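You operate a simulated robot arm through the tools that you are given. There is no shell and no other tool.

You run a simulated robot arm. Do the job below in one go: nothing can be reset, and whatever is moved stays where it is left.

## Task
Give the pink cup two shots of soup and snap on the pink lid.
Fine: slide back to the middle, cup back in its spot in the holder, no spill. Set down upright: what you pick out.

Only the result counts: the job must be done as asked and must still hold three seconds after the hand-in. Knocking over, shifting, dropping, spilling or breaking anything else fails it. Lids that push on must go on centred and level and be pressed home; caps that screw on are set level and turned clockwise until they are tight.

## Robot
A 6-joint arm with a four-finger gripper, fixed in place. Base frame: the origin is on the floor under the middle of its stand, x ahead of it, y to its left, z up. Readings come in cm, degrees, newtons and seconds.
It reaches about 104.1 cm from its shoulder. Its first joint turns from -166.0 to 166.0 degrees. Payload 3.67 kg.
Tool frame: the origin (TCP) lies between the finger pads and is the grasp point; the fingertips stand 2.8 cm ahead of it; z points along the fingers, y is the line along which they close. The gripper opens to 11.2 cm; its body begins 7.3 cm behind the TCP.
Orientation is that of the tool frame in the base frame, as a unit quaternion [x, y, z, w]. With the fingers straight down and closing along the base's y, the tool's x points along the base's -x, its y along +y and its z along -z.

## Interface
- The arm moves only by the tool move_arm. Its argument "deltas" is a list of rows, each a list of 7 numbers: the shift along the tool's x, y, z in cm, then the turn, a rotation vector about the tool's x, y, z in degrees, then the finger opening in cm, from 0 to 11.2. In form: [[tx, ty, tz, ax, ay, az, hand], ...]. A call has 1 to 20 rows; each row is the pose to reach, as a shift and turn from the pose commanded when the call began, along the tool's axes at that moment. A row lasts 0.2 s, in which the tool goes at most 5 cm and 8.6 degrees; a call with a longer step from one row to the next is refused whole, and so is a gripper value outside its range. Where a pose cannot be reached the arm comes as near as it can. A force on the tool above 50 N (or 10 N above the force at the start of the call, whichever is more), or a blocked arm, ends the call early, and 0.2 s more pass. The fingers move at their own pace (about 10.25 cm/s each) and stop on an object; they squeeze with about 38 N. The grip force told is the motor's: it shows also when the fingers shut on nothing. Time passes only in rows, and 0.2 s behind the last, so rows that repeat a pose let the fingers close. The reply holds the time, the measured pose of the TCP, the force on the tool along the base axes, the opening and the grip force, in the units named above and with some noise, with the torque about the TCP (base axes, N m) and any sound that the robot's microphone picked up.
- Cameras (640 x 400 px; columns grow to the right, rows downward): "scene" is fixed at [21.92, 49.94, 141]; the picture's right is [-0.69, -0.72, 0.00], its down [-0.41, 0.39, -0.83] and it looks along [0.60, -0.57, -0.56] (base axes); focal length 214 px, centre (320, 200). "wrist" rides on the gripper at [6, -1.8, -10.4] in the tool frame; the picture's right is [0.29, 0.96, 0.00], its down [-0.80, 0.24, -0.55] and it looks along [-0.53, 0.16, 0.83] (tool axes); focal length 234 px, centre (320, 200). There is no depth. A picture from a camera that has moved, and an enlarged one, comes with that camera's place and axes in the base frame and with its lens.
- capture(camera): a new picture of that camera. It takes no simulated time.
- inspect(camera, box): a new picture of the part [left, top, right, bottom] of that camera's present view, enlarged. It takes no simulated time.
- finish_job(): hands the job in; it is judged then, once.

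Places have to be worked out from the pictures, the camera data and where the tool is seen. Open the gripper and draw the arm clear of the work before you hand the job in, unless the task says otherwise.

The tools are called after "Call:" by a JSON object that holds its "fn" and its "kwargs". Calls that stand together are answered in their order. move_arm: Moves the arm, as the interface text tells. Its arguments: {"type":"object","properties":{"deltas":{"type":"array"}},"required":["deltas"]} The other tools are called the same way: capture (camera) takes a picture; inspect (camera, box) takes an enlarged picture of a part of a camera's view; finish_job () hands the job in.

At the start:

```text
t: 0.0
tcp_pos: [37.02, 29.84, 129.94]
ee_rot: [0.0, 1.0, 0.003, -0.001]
wrist_force: [0.1, -0.6, 0.1]
moment: [0.0, 0.05, 0.01]
width: 11.18
grip_force: 0.1
```

scene: 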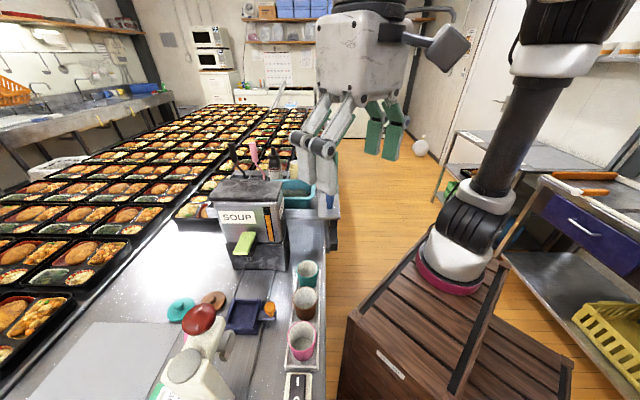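
wrist: 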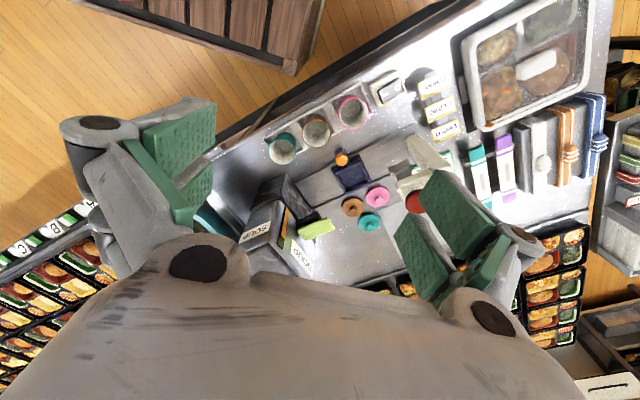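

I begin by looking closely at the workspace: the soup machine, the cups holder, the lids and the dark slide.

Call:
{"fn": "inspect", "kwargs": {"camera": "scene", "box": [140, 160, 340, 400]}}

Call:
{"fn": "inspect", "kwargs": {"camera": "wrist", "box": [220, 70, 480, 280]}}

Call:
{"fn": "capture", "kwargs": {"camera": "wrist"}}

```text
1.67 times, centred on (240, 280) of scene
camera zoom: at [21.92, 49.94, 141.0], right [-0.69, -0.72, 0.0], down [-0.41, 0.39, -0.83], along [0.6, -0.57, -0.56], focal length 358 px, centre (453, 67)
```

zoom: 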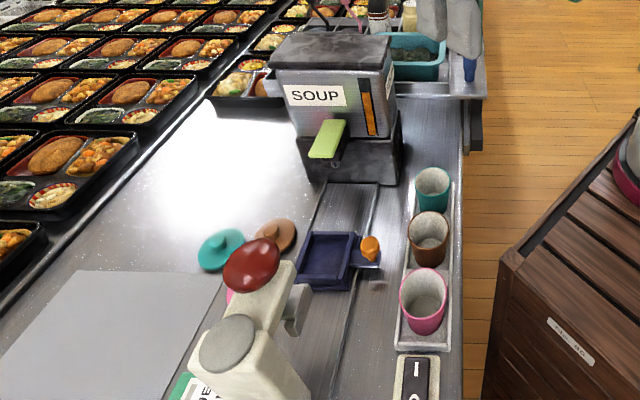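

```text
1.90 times, centred on (350, 175) of wrist
camera zoom: at [31.02, 28.14, 140.38], right [-0.29, 0.96, 0.0], down [0.8, 0.24, 0.55], along [0.53, 0.16, -0.83], focal length 446 px, centre (263, 248)
```

zoom: 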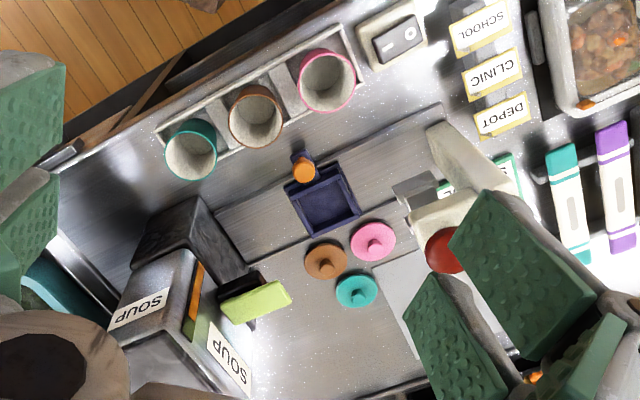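

```text
taken
camera wrist: at [31.02, 28.14, 140.38], right [-0.29, 0.96, 0.0], down [0.8, 0.24, 0.55], along [0.53, 0.16, -0.83], focal length 234 px, centre (320, 200)
```

wrist: 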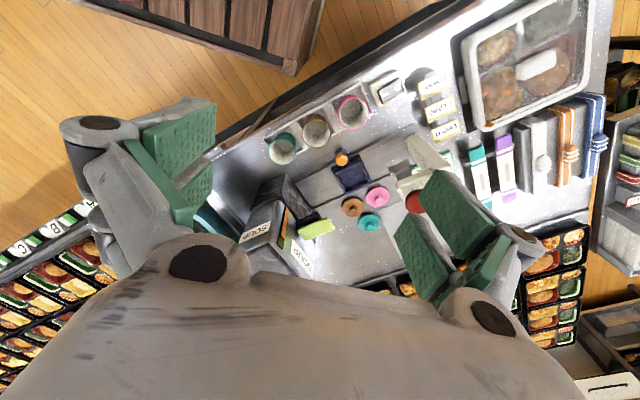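

The two views triangulate the pink cup's rim to about (40, 38, 91.5), the lids to about z 86, and the slide tray to about (55, 44). I'll move the wrist camera back toward −x and sideways for a clearer look at the press and the dispenser.

Call:
{"fn": "move_arm", "kwargs": {"deltas": [[3, 2, 0, 0, 0, 0, 11.2], [6, 5, 0, 0, 0, 0, 11.2], [9, 8, 0, 0, 0, 0, 11.2], [10, 12, 0, 0, 0, 0, 11.2], [10, 15, 0, 0, 0, 0, 11.2]]}}

Call:
{"fn": "capture", "kwargs": {"camera": "wrist"}}

Call:
{"fn": "capture", "kwargs": {"camera": "scene"}}

```text
t: 1.2
tcp_pos: [26.98, 44.86, 130.11]
ee_rot: [0.0, 1.0, 0.002, -0.001]
wrist_force: [0.0, -1.0, 0.8]
moment: [0.06, 0.03, 0.03]
width: 11.2
grip_force: 0.0
```

```text
taken
camera wrist: at [20.99, 43.08, 140.48], right [-0.29, 0.96, 0.0], down [0.8, 0.24, 0.55], along [0.53, 0.16, -0.83], focal length 234 px, centre (320, 200)
```

wrist: 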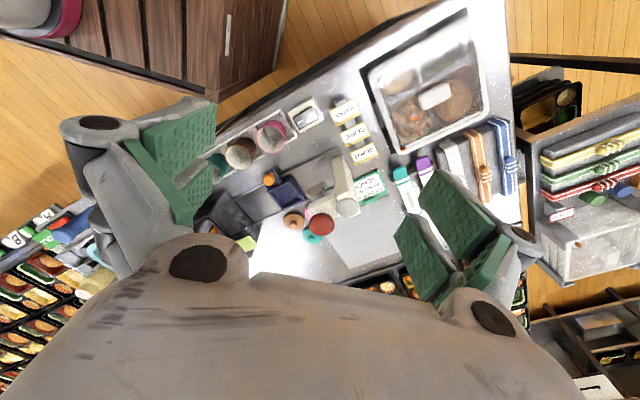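

```text
taken
```

scene: 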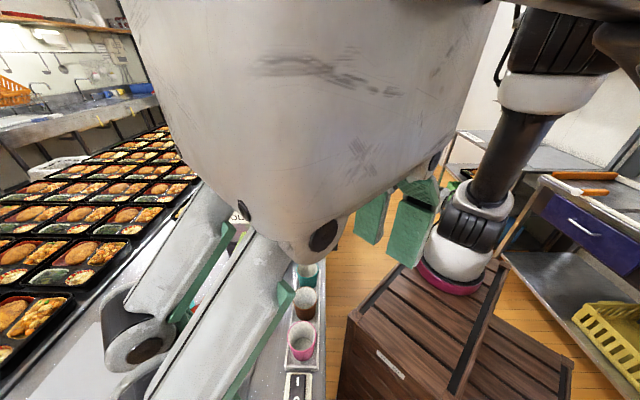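

Call:
{"fn": "inspect", "kwargs": {"camera": "wrist", "box": [200, 100, 420, 270]}}

```text
2.35 times, centred on (310, 185) of wrist
camera zoom: at [20.99, 43.08, 140.48], right [-0.29, 0.96, 0.0], down [0.8, 0.24, 0.55], along [0.53, 0.16, -0.83], focal length 551 px, centre (344, 235)
```

zoom: 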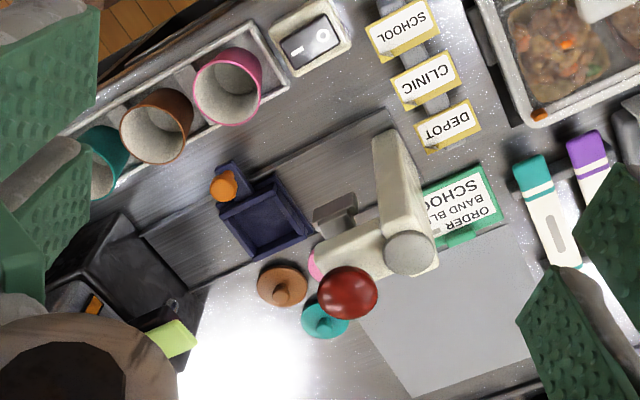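

The press shows a post, an arm carrying a red knob, and a grey plate over the track. I'll lower and tilt the wrist camera to see its mechanism from the robot's side.

Call:
{"fn": "move_arm", "kwargs": {"deltas": [[0, -1, 3, 0, -5, 0, 11.2], [0, -2, 6, 0, -10, 0, 11.2], [0, -3, 9, 0, -15, 0, 11.2], [0, -4, 12, 0, -20, 0, 11.2], [0, -5, 15, 0, -25, 0, 11.2]]}}

Call:
{"fn": "capture", "kwargs": {"camera": "wrist"}}

Call:
{"fn": "inspect", "kwargs": {"camera": "wrist", "box": [200, 120, 440, 290]}}

```text
t: 2.4
tcp_pos: [27.28, 39.93, 115.31]
ee_rot: [0.004, 0.977, 0.002, 0.215]
wrist_force: [0.0, 0.4, -0.3]
moment: [0.03, -0.02, 0.01]
width: 11.2
grip_force: 0.1
```

```text
taken
camera wrist: at [17.44, 38.24, 122.22], right [-0.26, 0.96, -0.12], down [0.49, 0.23, 0.84], along [0.83, 0.16, -0.53], focal length 234 px, centre (320, 200)
```

wrist: 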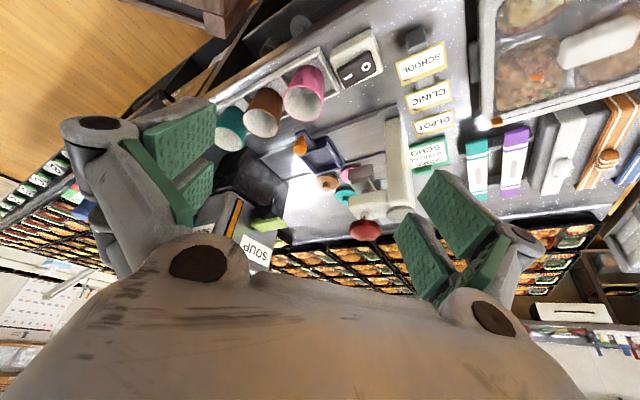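

```text
2.35 times, centred on (320, 205) of wrist
camera zoom: at [17.44, 38.24, 122.22], right [-0.26, 0.96, -0.12], down [0.49, 0.23, 0.84], along [0.83, 0.16, -0.53], focal length 551 px, centre (320, 188)
```

zoom: 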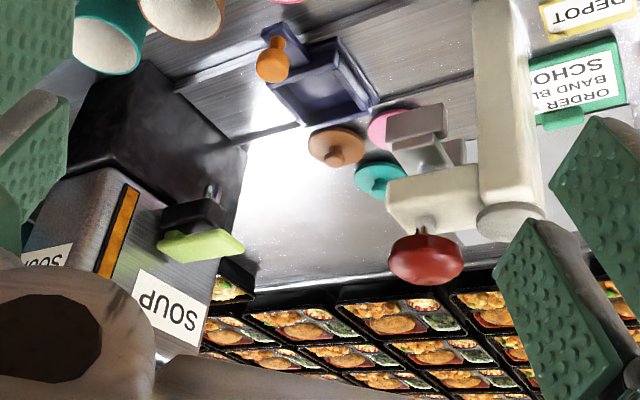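

The press is a plunger type: pushing the red knob down drives the grey plate. The dispenser has a green lever above its nozzle. I'll inspect my fingers for their thickness, plus the two stations at higher zoom.

Call:
{"fn": "inspect", "kwargs": {"camera": "wrist", "box": [50, 80, 250, 240]}}

Call:
{"fn": "inspect", "kwargs": {"camera": "wrist", "box": [200, 50, 400, 175]}}

Call:
{"fn": "inspect", "kwargs": {"camera": "wrist", "box": [310, 110, 470, 260]}}

```text
2.50 times, centred on (150, 160) of wrist
camera zoom: at [17.44, 38.24, 122.22], right [-0.26, 0.96, -0.12], down [0.49, 0.23, 0.84], along [0.83, 0.16, -0.53], focal length 585 px, centre (745, 300)
```

zoom: 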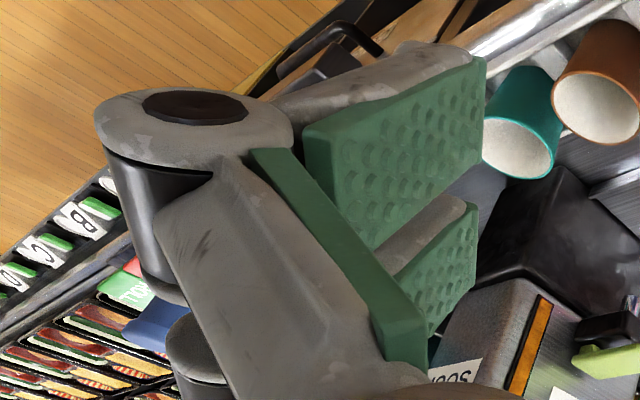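

```text
3.20 times, centred on (300, 112) of wrist
camera zoom: at [17.44, 38.24, 122.22], right [-0.26, 0.96, -0.12], down [0.49, 0.23, 0.84], along [0.83, 0.16, -0.53], focal length 749 px, centre (384, 480)
```

zoom: 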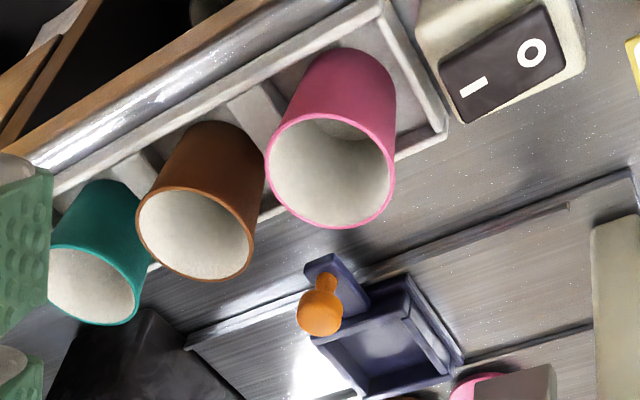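

```text
2.67 times, centred on (390, 185) of wrist
camera zoom: at [17.44, 38.24, 122.22], right [-0.26, 0.96, -0.12], down [0.49, 0.23, 0.84], along [0.83, 0.16, -0.53], focal length 624 px, centre (133, 240)
```

zoom: 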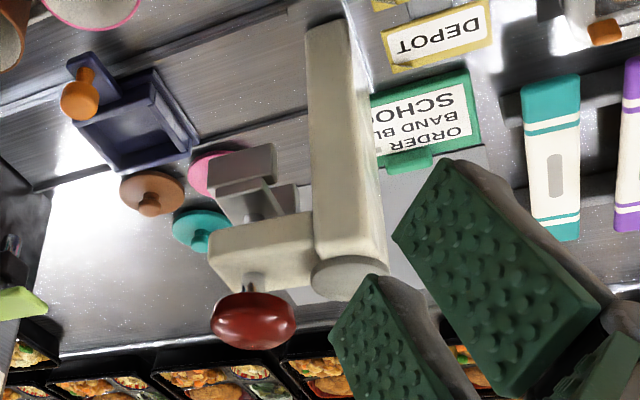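

I now have rough local coordinates: the station is turned about 45°, with the cup row parallel to the slide track. I'll level the tool, then yaw it so the camera sits on the robot's side, and take closer views.

Call:
{"fn": "move_arm", "kwargs": {"deltas": [[0, 0, 0, 0, 6.3, 0, 11.2], [0, 0, 0, 0, 12.6, 0, 11.2], [0, 0, 0, 0, 18.9, 0, 11.2], [0, 0, 0, 0, 25, 0, 11.2]]}}

Call:
{"fn": "move_arm", "kwargs": {"deltas": [[-2, -1, 1, 0, 0, -7.5, 11.2], [-4, -2, 2, 0, 0, -15, 11.2], [-7, -3, 3, 0, 0, -22.5, 11.2], [-10, -4, 5, 0, 0, -30, 11.2], [-12, -5, 6, 0, 0, -37, 11.2], [-14, -6, 7, 0, 0, -44, 11.2]]}}

Call:
{"fn": "capture", "kwargs": {"camera": "wrist"}}

Call:
{"fn": "capture", "kwargs": {"camera": "scene"}}

```text
t: 3.4
tcp_pos: [26.92, 40.07, 114.97]
ee_rot: [0.0, 1.0, 0.002, -0.002]
wrist_force: [-0.3, 0.3, 0.4]
moment: [-0.01, -0.02, 0.03]
width: 11.19
grip_force: 0.0
```

```text
t: 4.8
tcp_pos: [40.81, 34.04, 107.88]
ee_rot: [-0.376, 0.927, 0.002, -0.001]
wrist_force: [-0.7, 0.6, -0.4]
moment: [0.03, 0.01, 0.02]
width: 11.21
grip_force: 0.1
```

```text
taken
camera wrist: at [37.91, 28.56, 118.26], right [-0.87, 0.49, 0.0], down [0.41, 0.73, 0.56], along [0.27, 0.49, -0.83], focal length 234 px, centre (320, 200)
```

wrist: 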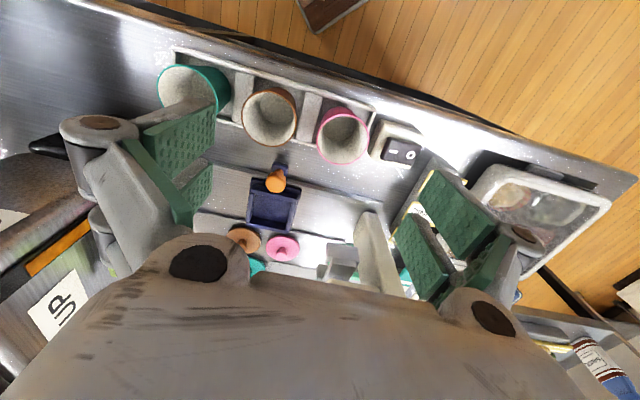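

```text
taken
```

scene: 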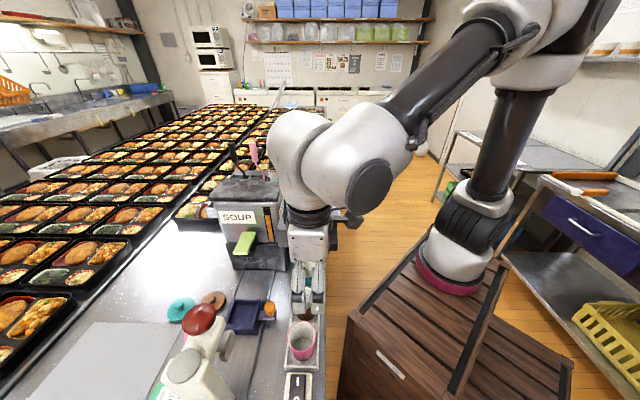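

Now I zoom in on the cups, switch, slide and lids from this closer viewpoint to measure them.

Call:
{"fn": "inspect", "kwargs": {"camera": "wrist", "box": [220, 70, 430, 200]}}

Call:
{"fn": "inspect", "kwargs": {"camera": "wrist", "box": [190, 150, 430, 300]}}

Call:
{"fn": "inspect", "kwargs": {"camera": "scene", "box": [160, 280, 340, 400]}}

```text
3.05 times, centred on (325, 135) of wrist
camera zoom: at [37.91, 28.56, 118.26], right [-0.87, 0.49, 0.0], down [0.41, 0.73, 0.56], along [0.27, 0.49, -0.83], focal length 714 px, centre (305, 398)
```

zoom: 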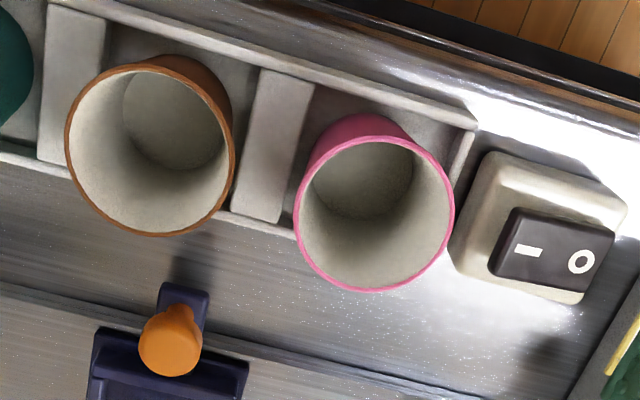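

```text
2.67 times, centred on (310, 225) of wrist
camera zoom: at [37.91, 28.56, 118.26], right [-0.87, 0.49, 0.0], down [0.41, 0.73, 0.56], along [0.27, 0.49, -0.83], focal length 624 px, centre (347, 133)
```

zoom: 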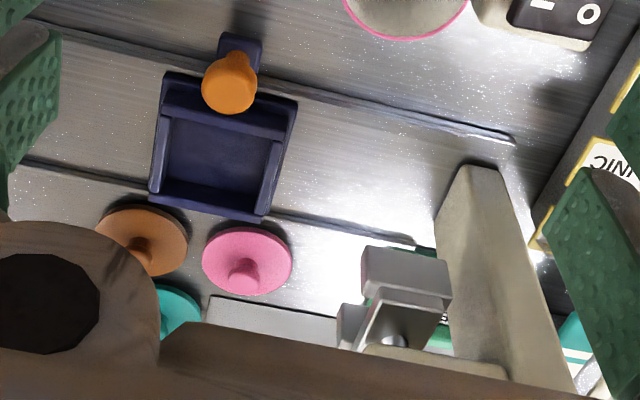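

```text
3.33 times, centred on (250, 340) of scene
camera zoom: at [21.92, 49.94, 141.0], right [-0.69, -0.72, 0.0], down [-0.41, 0.39, -0.83], along [0.6, -0.57, -0.56], focal length 715 px, centre (553, -267)
```

zoom: 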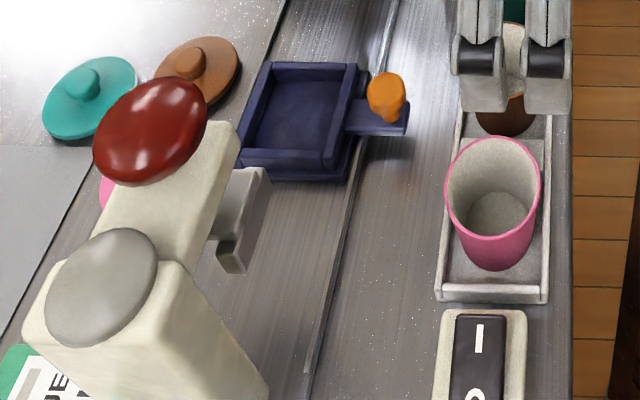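

The pink cup measures about (40.1, 38.0), rim z≈91.4, Ø≈6 cm. I'll turn the tool so it closes across the holder row, clear of the brown cup, and stop above the pink cup for another look.

Call:
{"fn": "move_arm", "kwargs": {"deltas": [[-0.2, 0.3, 0, 0, 0, 8, 11.2], [-0.4, 0.6, 0, 0, 0, 16, 11.2], [-0.6, 0.9, 0, 0, 0, 24, 11.2], [-0.8, 1.2, 0, 0, 0, 32, 11.2], [-1.0, 1.5, 0.5, 0, 0, 40, 11.2], [-1.2, 1.8, 1, 0, 0, 48, 11.2], [-1.4, 2.1, 1.5, 0, 0, 56, 11.2], [-1.6, 2.4, 2, 0, 0, 64, 11.2], [-1.8, 2.7, 2.5, 0, 0, 72, 11.2], [-2.0, 3.0, 3, 0, 0, 80, 11.2], [-2.2, 3.2, 3.5, 0, 0, 87, 11.2], [-2.28, 3.36, 4, 0, 0, 90, 11.2]]}}

Call:
{"fn": "capture", "kwargs": {"camera": "wrist"}}

Call:
{"fn": "capture", "kwargs": {"camera": "scene"}}

```text
t: 7.4
tcp_pos: [40.17, 38.01, 103.83]
ee_rot: [0.391, 0.92, 0.0, -0.001]
wrist_force: [0.1, -0.1, 0.0]
moment: [0.01, 0.01, 0.01]
width: 11.19
grip_force: 0.0
```

```text
taken
camera wrist: at [34.77, 41.08, 114.38], right [0.49, 0.87, 0.0], down [0.73, -0.41, 0.55], along [0.48, -0.27, -0.83], focal length 234 px, centre (320, 200)
```

wrist: 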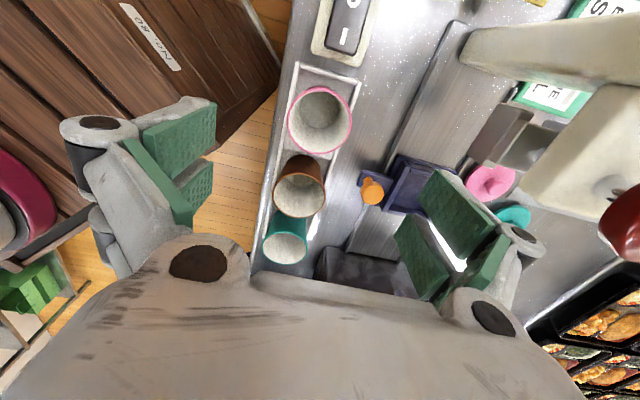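

```text
taken
```

scene: 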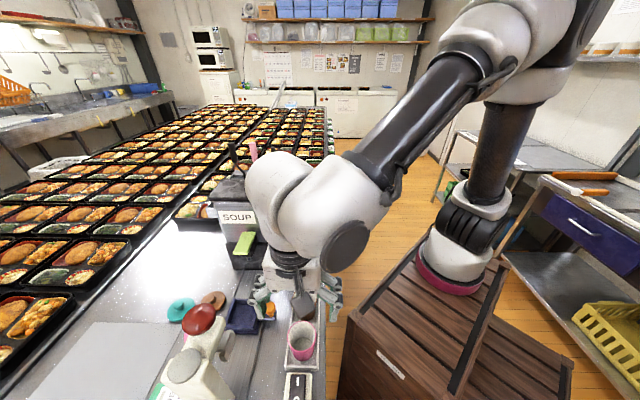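

The cup sits on the tool's axis column (x≈320). I'll zoom in to check centring, the row of holders and the switch.

Call:
{"fn": "inspect", "kwargs": {"camera": "wrist", "box": [260, 70, 380, 170]}}

Call:
{"fn": "inspect", "kwargs": {"camera": "wrist", "box": [280, 0, 560, 180]}}

```text
4.00 times, centred on (320, 120) of wrist
camera zoom: at [34.77, 41.08, 114.38], right [0.49, 0.87, 0.0], down [0.73, -0.41, 0.55], along [0.48, -0.27, -0.83], focal length 937 px, centre (320, 520)
```

zoom: 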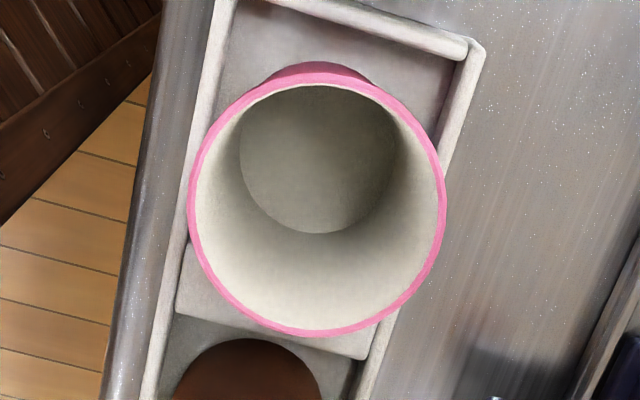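

```text
2.22 times, centred on (420, 90) of wrist
camera zoom: at [34.77, 41.08, 114.38], right [0.49, 0.87, 0.0], down [0.73, -0.41, 0.55], along [0.48, -0.27, -0.83], focal length 520 px, centre (98, 444)
```

zoom: 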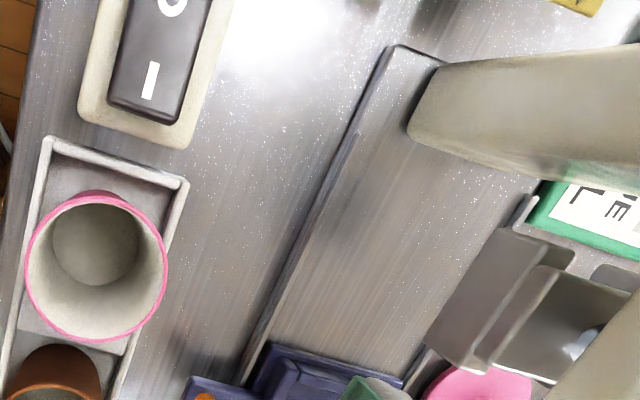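

The cup is centred within a millimetre under the TCP. I'll descend with fingers at about 9 cm until the tips straddle the upper half of the cup.

Call:
{"fn": "move_arm", "kwargs": {"deltas": [[0, 0, 2, 0, 0, 0, 9.5], [0, 0, 4, 0, 0, 0, 9.5], [0, 0, 6, 0, 0, 0, 9.5], [0, 0, 8, 0, 0, 0, 9.5], [0, 0, 9.5, 0, 0, 0, 9.5], [0, 0, 11, 0, 0, 0, 9.5], [0, 0, 12.2, 0, 0, 0, 9.5], [0, 0, 13, 0, 0, 0, 9.5], [0, 0, 13.4, 0, 0, 0, 9.5]]}}

Call:
{"fn": "capture", "kwargs": {"camera": "wrist"}}

Call:
{"fn": "inspect", "kwargs": {"camera": "scene", "box": [220, 270, 380, 400]}}

```text
t: 9.4
tcp_pos: [40.17, 38.14, 90.46]
ee_rot: [0.392, 0.92, 0.001, -0.002]
wrist_force: [0.4, -0.4, 1.2]
moment: [-0.01, 0.03, 0.04]
width: 9.51
grip_force: 0.1
```

```text
taken
camera wrist: at [34.79, 41.14, 101.04], right [0.49, 0.87, 0.0], down [0.73, -0.41, 0.55], along [0.48, -0.27, -0.83], focal length 234 px, centre (320, 200)
```

wrist: 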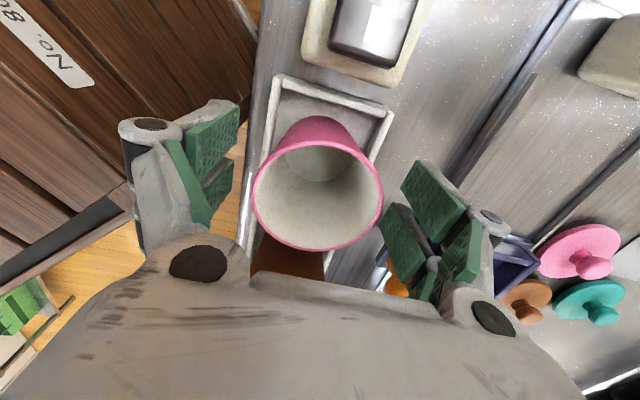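

```text
3.08 times, centred on (300, 335) of scene
camera zoom: at [21.92, 49.94, 141.0], right [-0.69, -0.72, 0.0], down [-0.41, 0.39, -0.83], along [0.6, -0.57, -0.56], focal length 660 px, centre (382, -215)
```

zoom: 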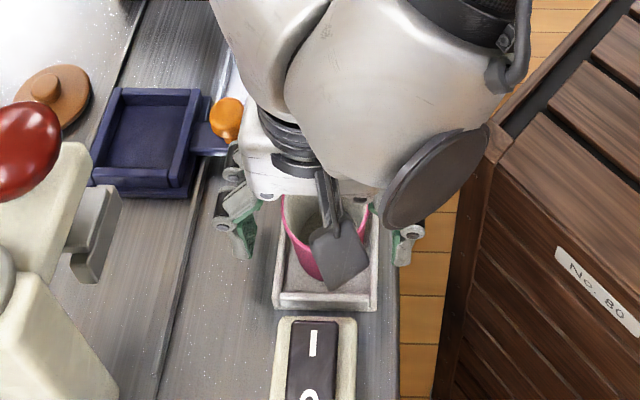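

The fingers straddle the cup symmetrically with clearance. I'll close onto it without moving the arm.

Call:
{"fn": "move_arm", "kwargs": {"deltas": [[0, 0, 0, 0, 0, 0, 7.5], [0, 0, 0, 0, 0, 0, 6.5], [0, 0, 0, 0, 0, 0, 5.8], [0, 0, 0, 0, 0, 0, 5.2], [0, 0, 0, 0, 0, 0, 5.0], [0, 0, 0, 0, 0, 0, 5.0]]}}

Call:
{"fn": "capture", "kwargs": {"camera": "wrist"}}

```text
t: 10.8
tcp_pos: [40.19, 38.12, 90.67]
ee_rot: [0.391, 0.921, 0.001, -0.001]
wrist_force: [0.1, -0.1, 2.6]
moment: [-0.03, 0.02, 0.04]
width: 5.31
grip_force: 37.9
```

```text
taken
camera wrist: at [34.79, 41.14, 101.07], right [0.49, 0.87, 0.0], down [0.73, -0.41, 0.55], along [0.48, -0.27, -0.83], focal length 234 px, centre (320, 200)
```

wrist: 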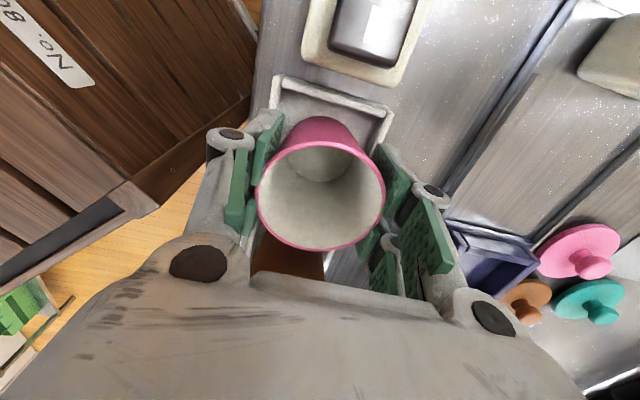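

Grip is firm (38 N, four-point contact on the cup). I'll lift straight up slowly and check that the cup comes alone and level.

Call:
{"fn": "move_arm", "kwargs": {"deltas": [[0, 0, -0.5, 0, 0, 0, 5.0], [0, 0, -1.2, 0, 0, 0, 5.0], [0, 0, -2.2, 0, 0, 0, 5.0], [0, 0, -3.5, 0, 0, 0, 5.0], [0, 0, -5, 0, 0, 0, 5.0], [0, 0, -6.5, 0, 0, 0, 5.0], [0, 0, -8, 0, 0, 0, 5.0]]}}

Call:
{"fn": "capture", "kwargs": {"camera": "wrist"}}

Call:
{"fn": "inspect", "kwargs": {"camera": "scene", "box": [160, 240, 360, 400]}}

```text
t: 12.4
tcp_pos: [40.33, 37.89, 98.5]
ee_rot: [0.39, 0.921, 0.0, -0.003]
wrist_force: [0.7, -0.3, -0.4]
moment: [-0.03, 0.0, 0.01]
width: 5.32
grip_force: 37.7
```

```text
taken
camera wrist: at [34.87, 41.03, 108.9], right [0.49, 0.87, 0.0], down [0.73, -0.41, 0.55], along [0.48, -0.27, -0.83], focal length 234 px, centre (320, 200)
```

wrist: 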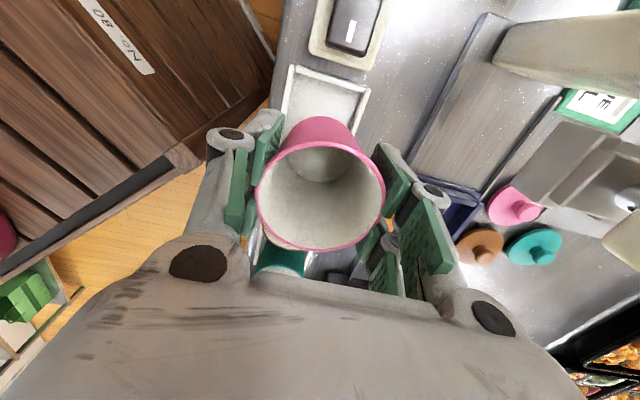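

```text
2.50 times, centred on (260, 320) of scene
camera zoom: at [21.92, 49.94, 141.0], right [-0.69, -0.72, 0.0], down [-0.41, 0.39, -0.83], along [0.6, -0.57, -0.56], focal length 536 px, centre (470, -100)
```

zoom: 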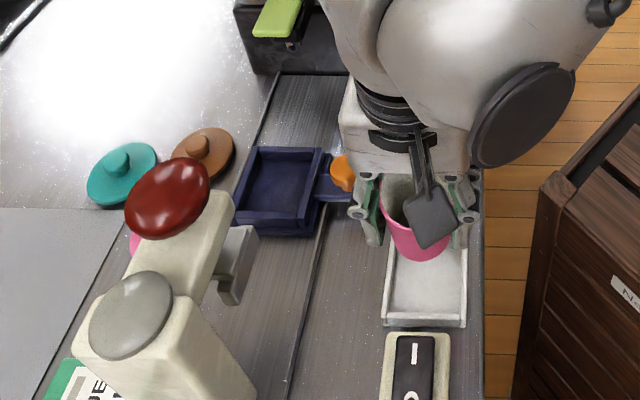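

The cup is lifted cleanly and level. I'll raise a bit more, rotate 90° so the camera faces the robot's side, away from the press, and move to in front of the slide tray.

Call:
{"fn": "move_arm", "kwargs": {"deltas": [[-0.5, 0, -0.5, 0, 0, -7.5, 5.0], [-1.0, 0.1, -1, 0, 0, -15, 5.0], [-1.6, 0.1, -1.5, 0, 0, -22.5, 5.0], [-2.2, 0.2, -2, 0, 0, -30, 5.0], [-2.8, 0.2, -2.5, 0, 0, -37.5, 5.0], [-3.4, 0.3, -3, 0, 0, -45, 5.0], [-4.0, 0.3, -3.5, 0, 0, -52.5, 5.0], [-4.6, 0.4, -4, 0, 0, -60, 5.0], [-5.2, 0.4, -4, 0, 0, -67.5, 5.0], [-5.7, 0.5, -4, 0, 0, -75, 5.0], [-6.1, 0.5, -4, 0, 0, -82.5, 5.0], [-6.4, 0.6, -4, 0, 0, -90, 5.0]]}}

Call:
{"fn": "capture", "kwargs": {"camera": "wrist"}}

Call:
{"fn": "capture", "kwargs": {"camera": "scene"}}

```text
t: 15.0
tcp_pos: [45.08, 33.72, 102.56]
ee_rot: [-0.375, 0.927, 0.001, 0.0]
wrist_force: [-0.2, -0.2, 0.7]
moment: [0.01, -0.02, 0.04]
width: 5.35
grip_force: 38.7
```

```text
taken
camera wrist: at [42.09, 28.34, 112.99], right [-0.87, 0.49, 0.0], down [0.41, 0.73, 0.56], along [0.27, 0.49, -0.83], focal length 234 px, centre (320, 200)
```

wrist: 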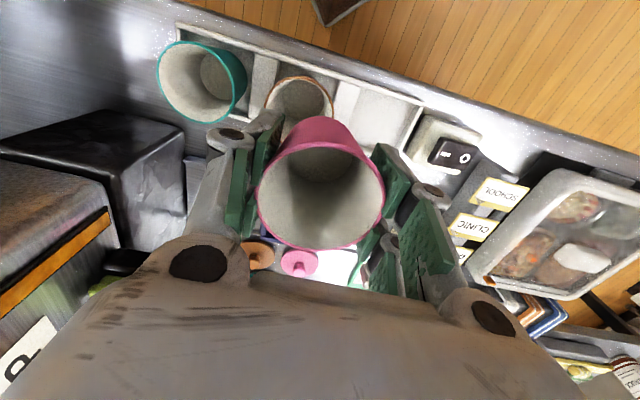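

```text
taken
```

scene: 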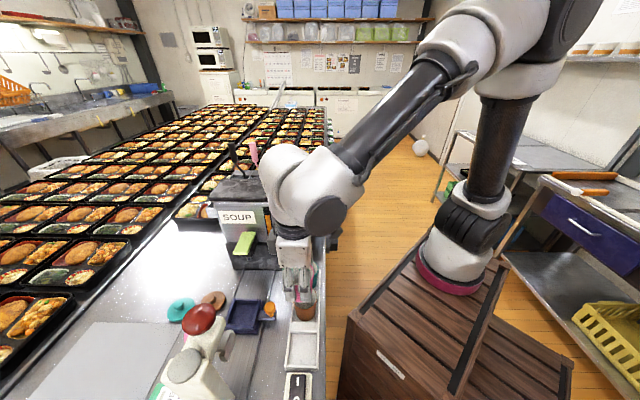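

The cup is now in front of the slide, held level. I'll take high-zoom scene views of the tray, press and dispenser to pin down positions before placing.

Call:
{"fn": "inspect", "kwargs": {"camera": "scene", "box": [200, 280, 300, 350]}}

Call:
{"fn": "inspect", "kwargs": {"camera": "scene", "box": [200, 190, 330, 290]}}

Call:
{"fn": "inspect", "kwargs": {"camera": "scene", "box": [150, 290, 280, 400]}}

```text
5.71 times, centred on (250, 315) of scene
camera zoom: at [21.92, 49.94, 141.0], right [-0.69, -0.72, 0.0], down [-0.41, 0.39, -0.83], along [0.6, -0.57, -0.56], focal length 1226 px, centre (720, -457)
```

zoom: 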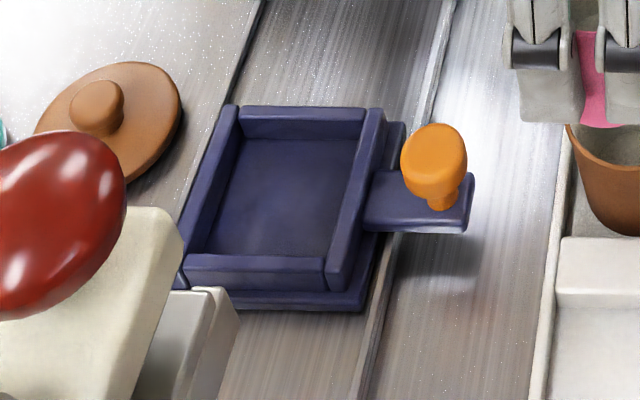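

```text
4.00 times, centred on (265, 240) of scene
camera zoom: at [21.92, 49.94, 141.0], right [-0.69, -0.72, 0.0], down [-0.41, 0.39, -0.83], along [0.6, -0.57, -0.56], focal length 858 px, centre (540, 40)
```

zoom: 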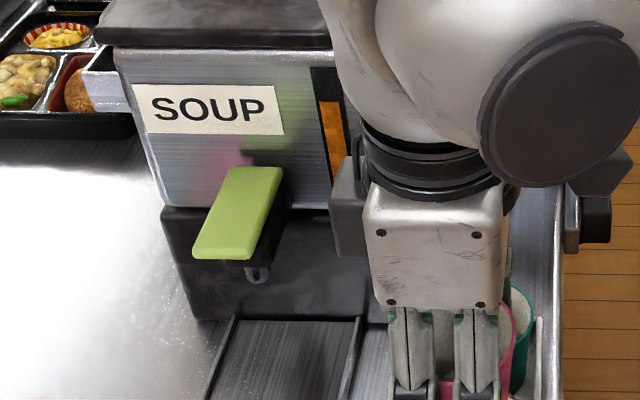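

```text
3.64 times, centred on (215, 345) of scene
camera zoom: at [21.92, 49.94, 141.0], right [-0.69, -0.72, 0.0], down [-0.41, 0.39, -0.83], along [0.6, -0.57, -0.56], focal length 780 px, centre (702, -327)
```

zoom: 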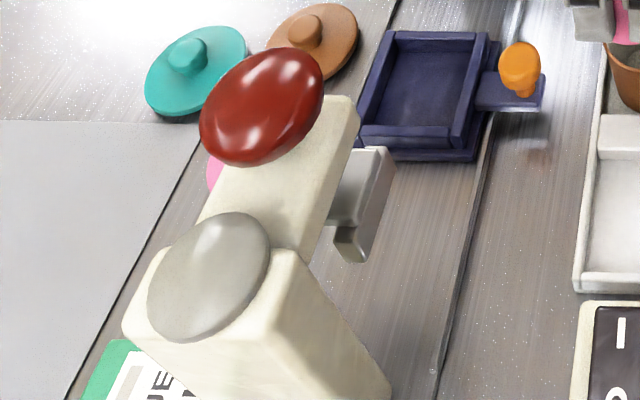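

The tray recess looks about 5.3 cm wide against a cup base of about 5 cm, so placement must be precise. I'll zoom further on the tray in the scene view to get its centre.

Call:
{"fn": "inspect", "kwargs": {"camera": "scene", "box": [220, 290, 285, 335]}}

Call:
{"fn": "inspect", "kwargs": {"camera": "scene", "box": [270, 260, 340, 310]}}

```text
8.89 times, centred on (252, 312) of scene
camera zoom: at [21.92, 49.94, 141.0], right [-0.69, -0.72, 0.0], down [-0.41, 0.39, -0.83], along [0.6, -0.57, -0.56], focal length 1906 px, centre (920, -800)
```

zoom: 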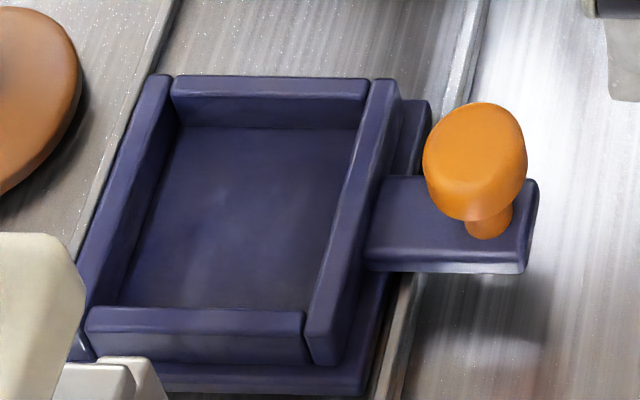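

```text
8.00 times, centred on (305, 285) of scene
camera zoom: at [21.92, 49.94, 141.0], right [-0.69, -0.72, 0.0], down [-0.41, 0.39, -0.83], along [0.6, -0.57, -0.56], focal length 1716 px, centre (440, -480)
```

zoom: 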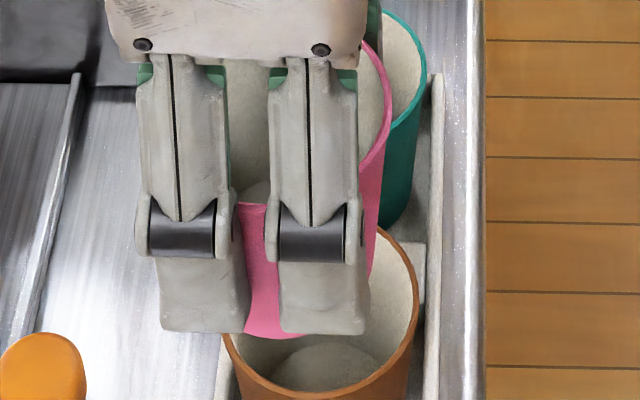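

Combining the scene columns and wrist columns puts the tray centre near (55.7, 44.3). I'll move the cup over it at a safe height and check alignment from both cameras.

Call:
{"fn": "move_arm", "kwargs": {"deltas": [[-2, 0, 0, 0, 0, 0, 5.0], [-4.5, 0.1, 0, 0, 0, 0, 5.0], [-7, 0.1, 0, 0, 0, 0, 5.0], [-9.5, 0.2, 0, 0, 0, 0, 5.0], [-12, 0.2, 0, 0, 0, 0, 5.0], [-14, 0.2, 0.5, 0, 0, 0, 5.0], [-15, 0.23, 1, 0, 0, 0, 5.0], [-15, 0.23, 2, 0, 0, 0, 5.0]]}}

Call:
{"fn": "capture", "kwargs": {"camera": "wrist"}}

Call:
{"fn": "capture", "kwargs": {"camera": "scene"}}

Call:
{"fn": "inspect", "kwargs": {"camera": "scene", "box": [180, 240, 320, 340]}}

```text
t: 16.8
tcp_pos: [55.72, 44.32, 100.63]
ee_rot: [-0.374, 0.928, 0.001, -0.001]
wrist_force: [-1.5, -0.1, 0.3]
moment: [0.02, -0.04, -0.01]
width: 5.32
grip_force: 38.4
```

```text
taken
camera wrist: at [52.71, 39.0, 110.95], right [-0.87, 0.49, 0.0], down [0.41, 0.73, 0.56], along [0.27, 0.49, -0.83], focal length 234 px, centre (320, 200)
```

wrist: 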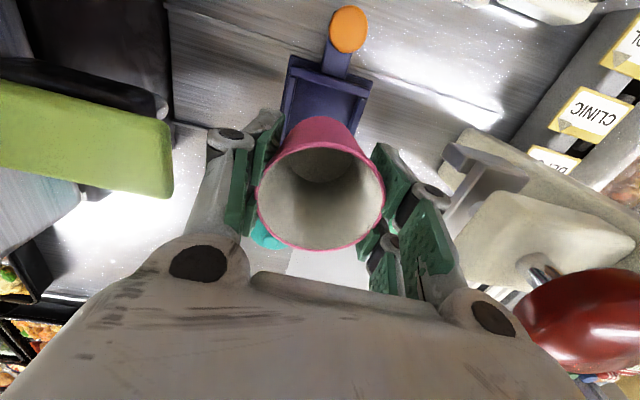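

```text
taken
```

scene: 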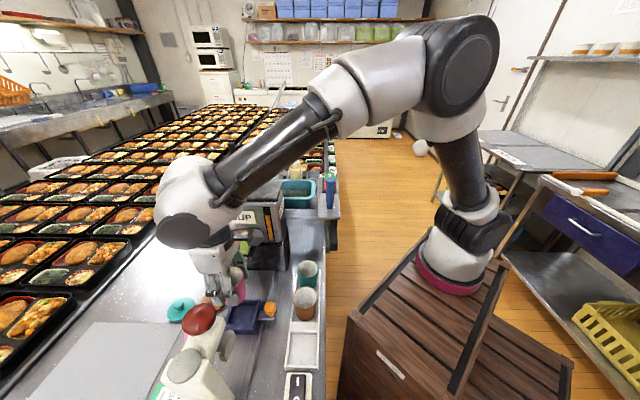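

```text
4.00 times, centred on (250, 290) of scene
camera zoom: at [21.92, 49.94, 141.0], right [-0.69, -0.72, 0.0], down [-0.41, 0.39, -0.83], along [0.6, -0.57, -0.56], focal length 858 px, centre (600, -160)
```

zoom: 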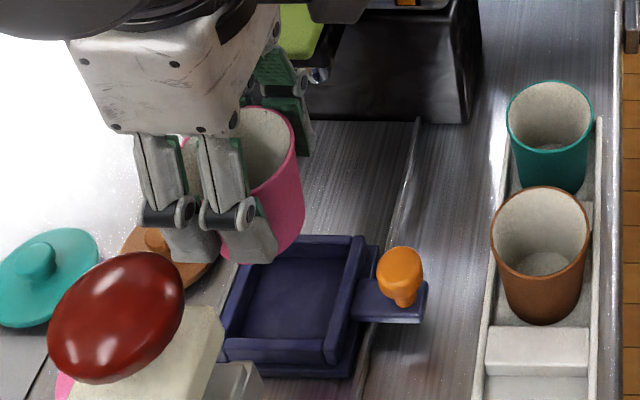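

I'll zoom in on the tray as seen behind the held cup in the wrist view to correct the alignment.

Call:
{"fn": "inspect", "kwargs": {"camera": "wrist", "box": [260, 0, 400, 130]}}

Call:
{"fn": "inspect", "kwargs": {"camera": "scene", "box": [210, 260, 300, 340]}}

```text
3.08 times, centred on (330, 65) of wrist
camera zoom: at [52.71, 39.0, 110.95], right [-0.87, 0.49, 0.0], down [0.41, 0.73, 0.56], along [0.27, 0.49, -0.83], focal length 720 px, centre (289, 615)
```

zoom: 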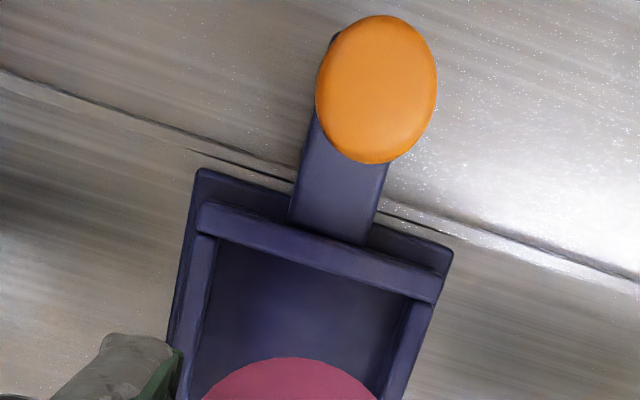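

```text
5.00 times, centred on (255, 300) of scene
camera zoom: at [21.92, 49.94, 141.0], right [-0.69, -0.72, 0.0], down [-0.41, 0.39, -0.83], along [0.6, -0.57, -0.56], focal length 1072 px, centre (645, -300)
```

zoom: 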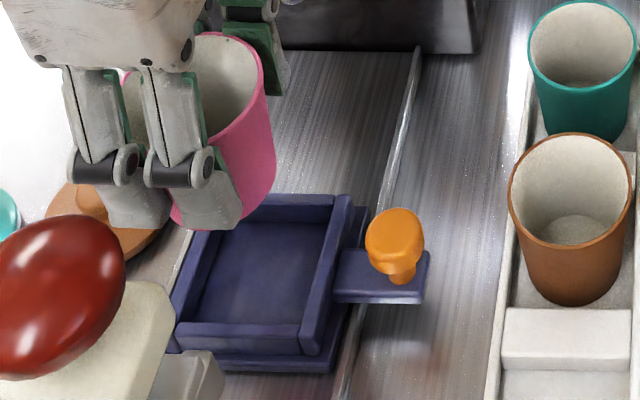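

The column offsets say the cup axis is within about 1 mm of the tray centre. I'll lower until the cup base is just above the walls and check again.

Call:
{"fn": "move_arm", "kwargs": {"deltas": [[0, 0, 1.2, 0, 0, 0, 5.0], [0, 0, 2.6, 0, 0, 0, 5.0], [0, 0, 4, 0, 0, 0, 5.0], [0, 0, 5.4, 0, 0, 0, 5.0], [0, 0, 6.5, 0, 0, 0, 5.0], [0, 0, 7.2, 0, 0, 0, 5.0]]}}

Call:
{"fn": "capture", "kwargs": {"camera": "wrist"}}

Call:
{"fn": "inspect", "kwargs": {"camera": "wrist", "box": [260, 0, 400, 130]}}

Call:
{"fn": "inspect", "kwargs": {"camera": "scene", "box": [210, 260, 300, 340]}}

```text
t: 18.2
tcp_pos: [55.66, 44.4, 93.4]
ee_rot: [-0.375, 0.927, 0.002, -0.001]
wrist_force: [-0.5, 0.7, -0.5]
moment: [0.01, -0.01, -0.01]
width: 5.35
grip_force: 38.5
```

```text
taken
camera wrist: at [52.65, 38.96, 103.81], right [-0.87, 0.49, 0.0], down [0.41, 0.72, 0.56], along [0.27, 0.49, -0.83], focal length 234 px, centre (320, 200)
```

wrist: 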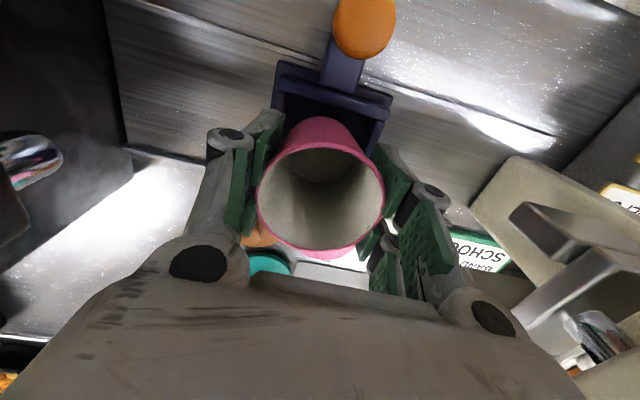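

```text
3.08 times, centred on (330, 65) of wrist
camera zoom: at [52.65, 38.96, 103.81], right [-0.87, 0.49, 0.0], down [0.41, 0.72, 0.56], along [0.27, 0.49, -0.83], focal length 720 px, centre (289, 615)
```

zoom: 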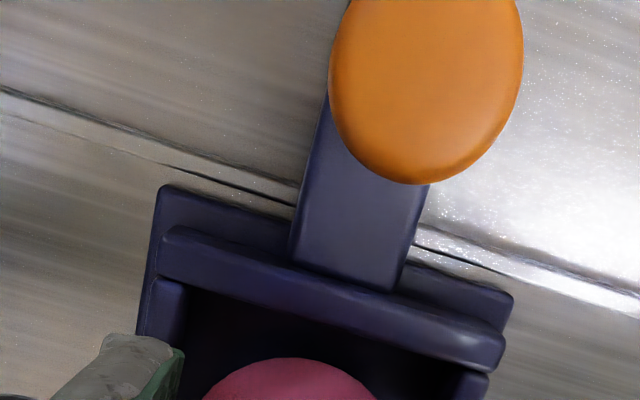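

```text
5.00 times, centred on (255, 300) of scene
camera zoom: at [21.92, 49.94, 141.0], right [-0.69, -0.72, 0.0], down [-0.41, 0.39, -0.83], along [0.6, -0.57, -0.56], focal length 1072 px, centre (645, -300)
```

zoom: 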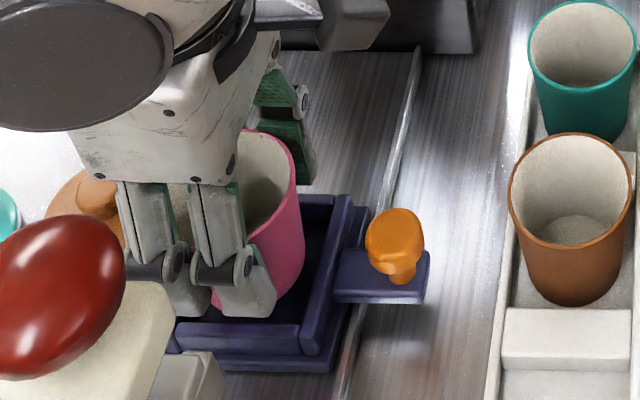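

Alignment holds along the track. I'll zoom on the cup base against the tray walls in the scene view to check the cross direction.

Call:
{"fn": "inspect", "kwargs": {"camera": "scene", "box": [230, 290, 290, 335]}}

```text
8.89 times, centred on (260, 312) of scene
camera zoom: at [21.92, 49.94, 141.0], right [-0.69, -0.72, 0.0], down [-0.41, 0.39, -0.83], along [0.6, -0.57, -0.56], focal length 1906 px, centre (853, -800)
```

zoom: 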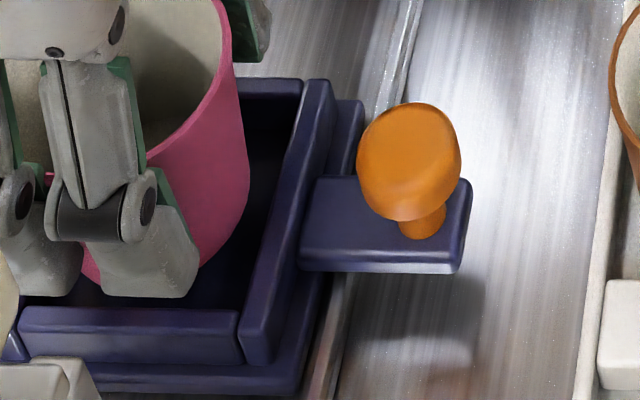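

Both views agree the cup is centred over the recess. I'll lower in small steps and watch the force.

Call:
{"fn": "move_arm", "kwargs": {"deltas": [[0, 0, 0.4, 0, 0, 0, 5.0], [0, 0, 0.8, 0, 0, 0, 5.0], [0, 0, 1.2, 0, 0, 0, 5.0], [0, 0, 1.5, 0, 0, 0, 5.0]]}}

Call:
{"fn": "inspect", "kwargs": {"camera": "scene", "box": [230, 290, 290, 335]}}

```text
t: 19.2
tcp_pos: [55.65, 44.3, 91.86]
ee_rot: [-0.375, 0.927, 0.002, 0.0]
wrist_force: [-1.8, -2.0, 9.4]
moment: [-0.12, 0.06, 0.0]
width: 5.34
grip_force: 38.4
```

```text
8.89 times, centred on (260, 312) of scene
camera zoom: at [21.92, 49.94, 141.0], right [-0.69, -0.72, 0.0], down [-0.41, 0.39, -0.83], along [0.6, -0.57, -0.56], focal length 1906 px, centre (853, -800)
```

zoom: 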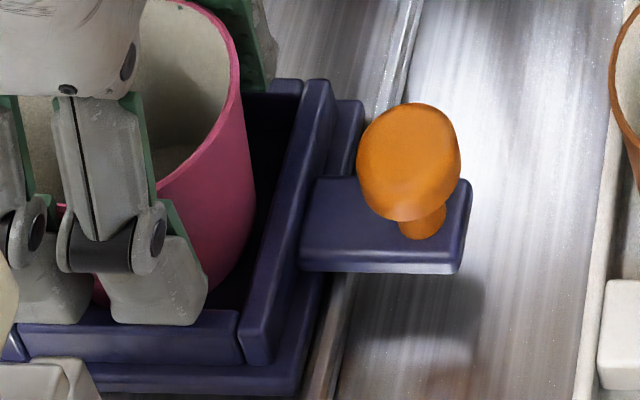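

The reading shows about 9 N of upward force centred under the cup, so the base has reached the tray floor, with a slight sideways push from the far wall. I'll look at the wrist view for the remaining offset.

Call:
{"fn": "capture", "kwargs": {"camera": "wrist"}}

Call:
{"fn": "inspect", "kwargs": {"camera": "wrist", "box": [250, 40, 400, 140]}}

Call:
{"fn": "inspect", "kwargs": {"camera": "scene", "box": [215, 280, 275, 325]}}

```text
taken
camera wrist: at [52.69, 38.99, 102.35], right [-0.87, 0.49, 0.0], down [0.41, 0.72, 0.56], along [0.27, 0.49, -0.83], focal length 234 px, centre (320, 200)
```

wrist: 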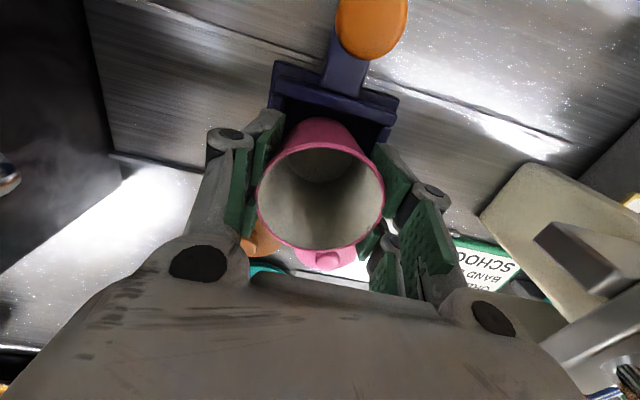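

```text
4.00 times, centred on (325, 90) of wrist
camera zoom: at [52.69, 38.99, 102.35], right [-0.87, 0.49, 0.0], down [0.41, 0.72, 0.56], along [0.27, 0.49, -0.83], focal length 937 px, centre (300, 640)
```

zoom: 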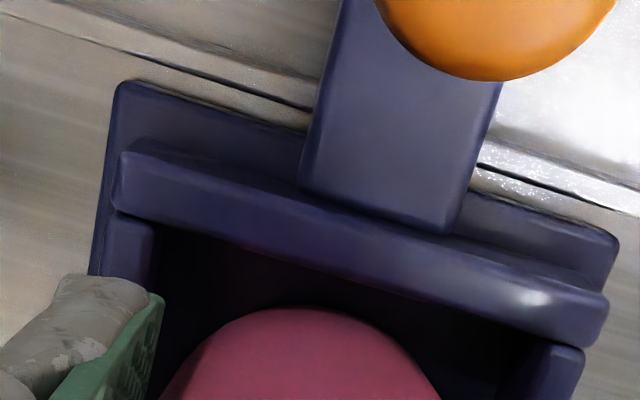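

```text
8.89 times, centred on (245, 302) of scene
camera zoom: at [21.92, 49.94, 141.0], right [-0.69, -0.72, 0.0], down [-0.41, 0.39, -0.83], along [0.6, -0.57, -0.56], focal length 1906 px, centre (987, -711)
```

zoom: 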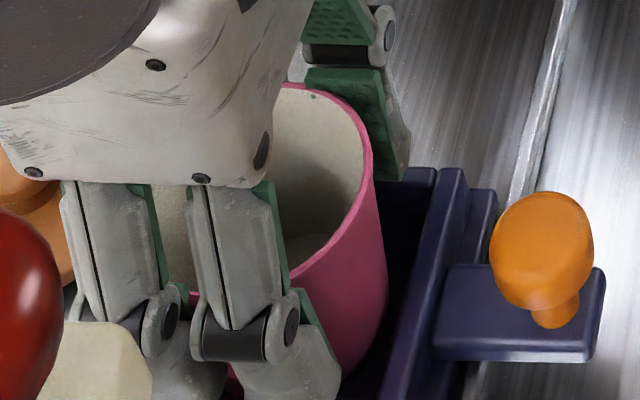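

The cup is on the tray floor but about 4 mm toward the far wall. I'll lift slightly, shift about 4 mm toward the near side, set it back, and check the forces.

Call:
{"fn": "move_arm", "kwargs": {"deltas": [[0, 0, -0.3, 0, 0, 0, 5.0], [0.2, -0.05, -0.4, 0, 0, 0, 5.0], [0.4, -0.1, -0.4, 0, 0, 0, 5.0], [0.4, -0.1, -0.2, 0, 0, 0, 5.0], [0.4, -0.1, 0, 0, 0, 0, 5.0]]}}

Call:
{"fn": "inspect", "kwargs": {"camera": "wrist", "box": [250, 40, 400, 140]}}

Call:
{"fn": "inspect", "kwargs": {"camera": "scene", "box": [230, 290, 290, 335]}}

```text
t: 20.4
tcp_pos: [55.57, 44.1, 91.88]
ee_rot: [-0.374, 0.927, 0.002, 0.0]
wrist_force: [-0.7, -2.2, 10.3]
moment: [-0.15, 0.01, 0.05]
width: 5.36
grip_force: 37.9
```

```text
4.00 times, centred on (325, 90) of wrist
camera zoom: at [52.45, 38.62, 102.33], right [-0.87, 0.49, 0.0], down [0.41, 0.72, 0.56], along [0.27, 0.49, -0.83], focal length 937 px, centre (300, 640)
```

zoom: 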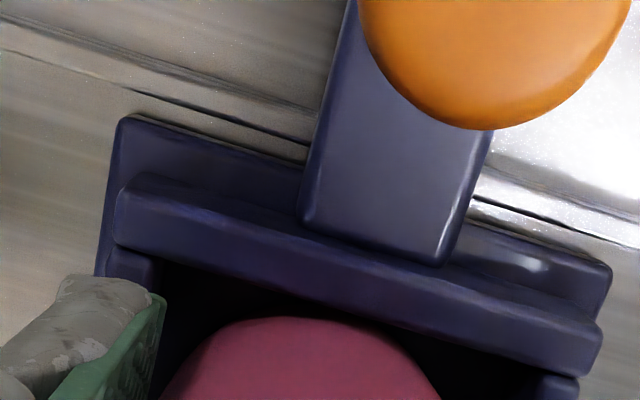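

```text
8.89 times, centred on (260, 312) of scene
camera zoom: at [21.92, 49.94, 141.0], right [-0.69, -0.72, 0.0], down [-0.41, 0.39, -0.83], along [0.6, -0.57, -0.56], focal length 1906 px, centre (853, -800)
```

zoom: 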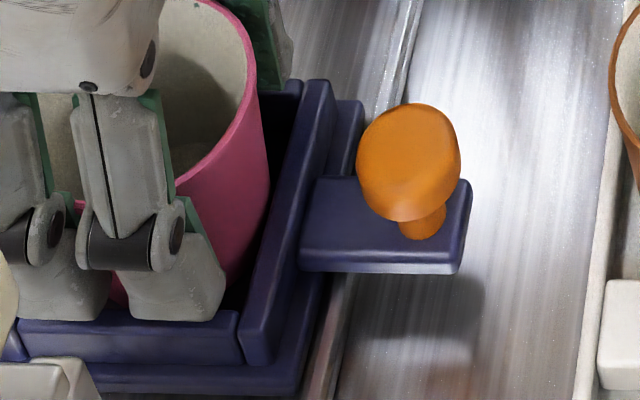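

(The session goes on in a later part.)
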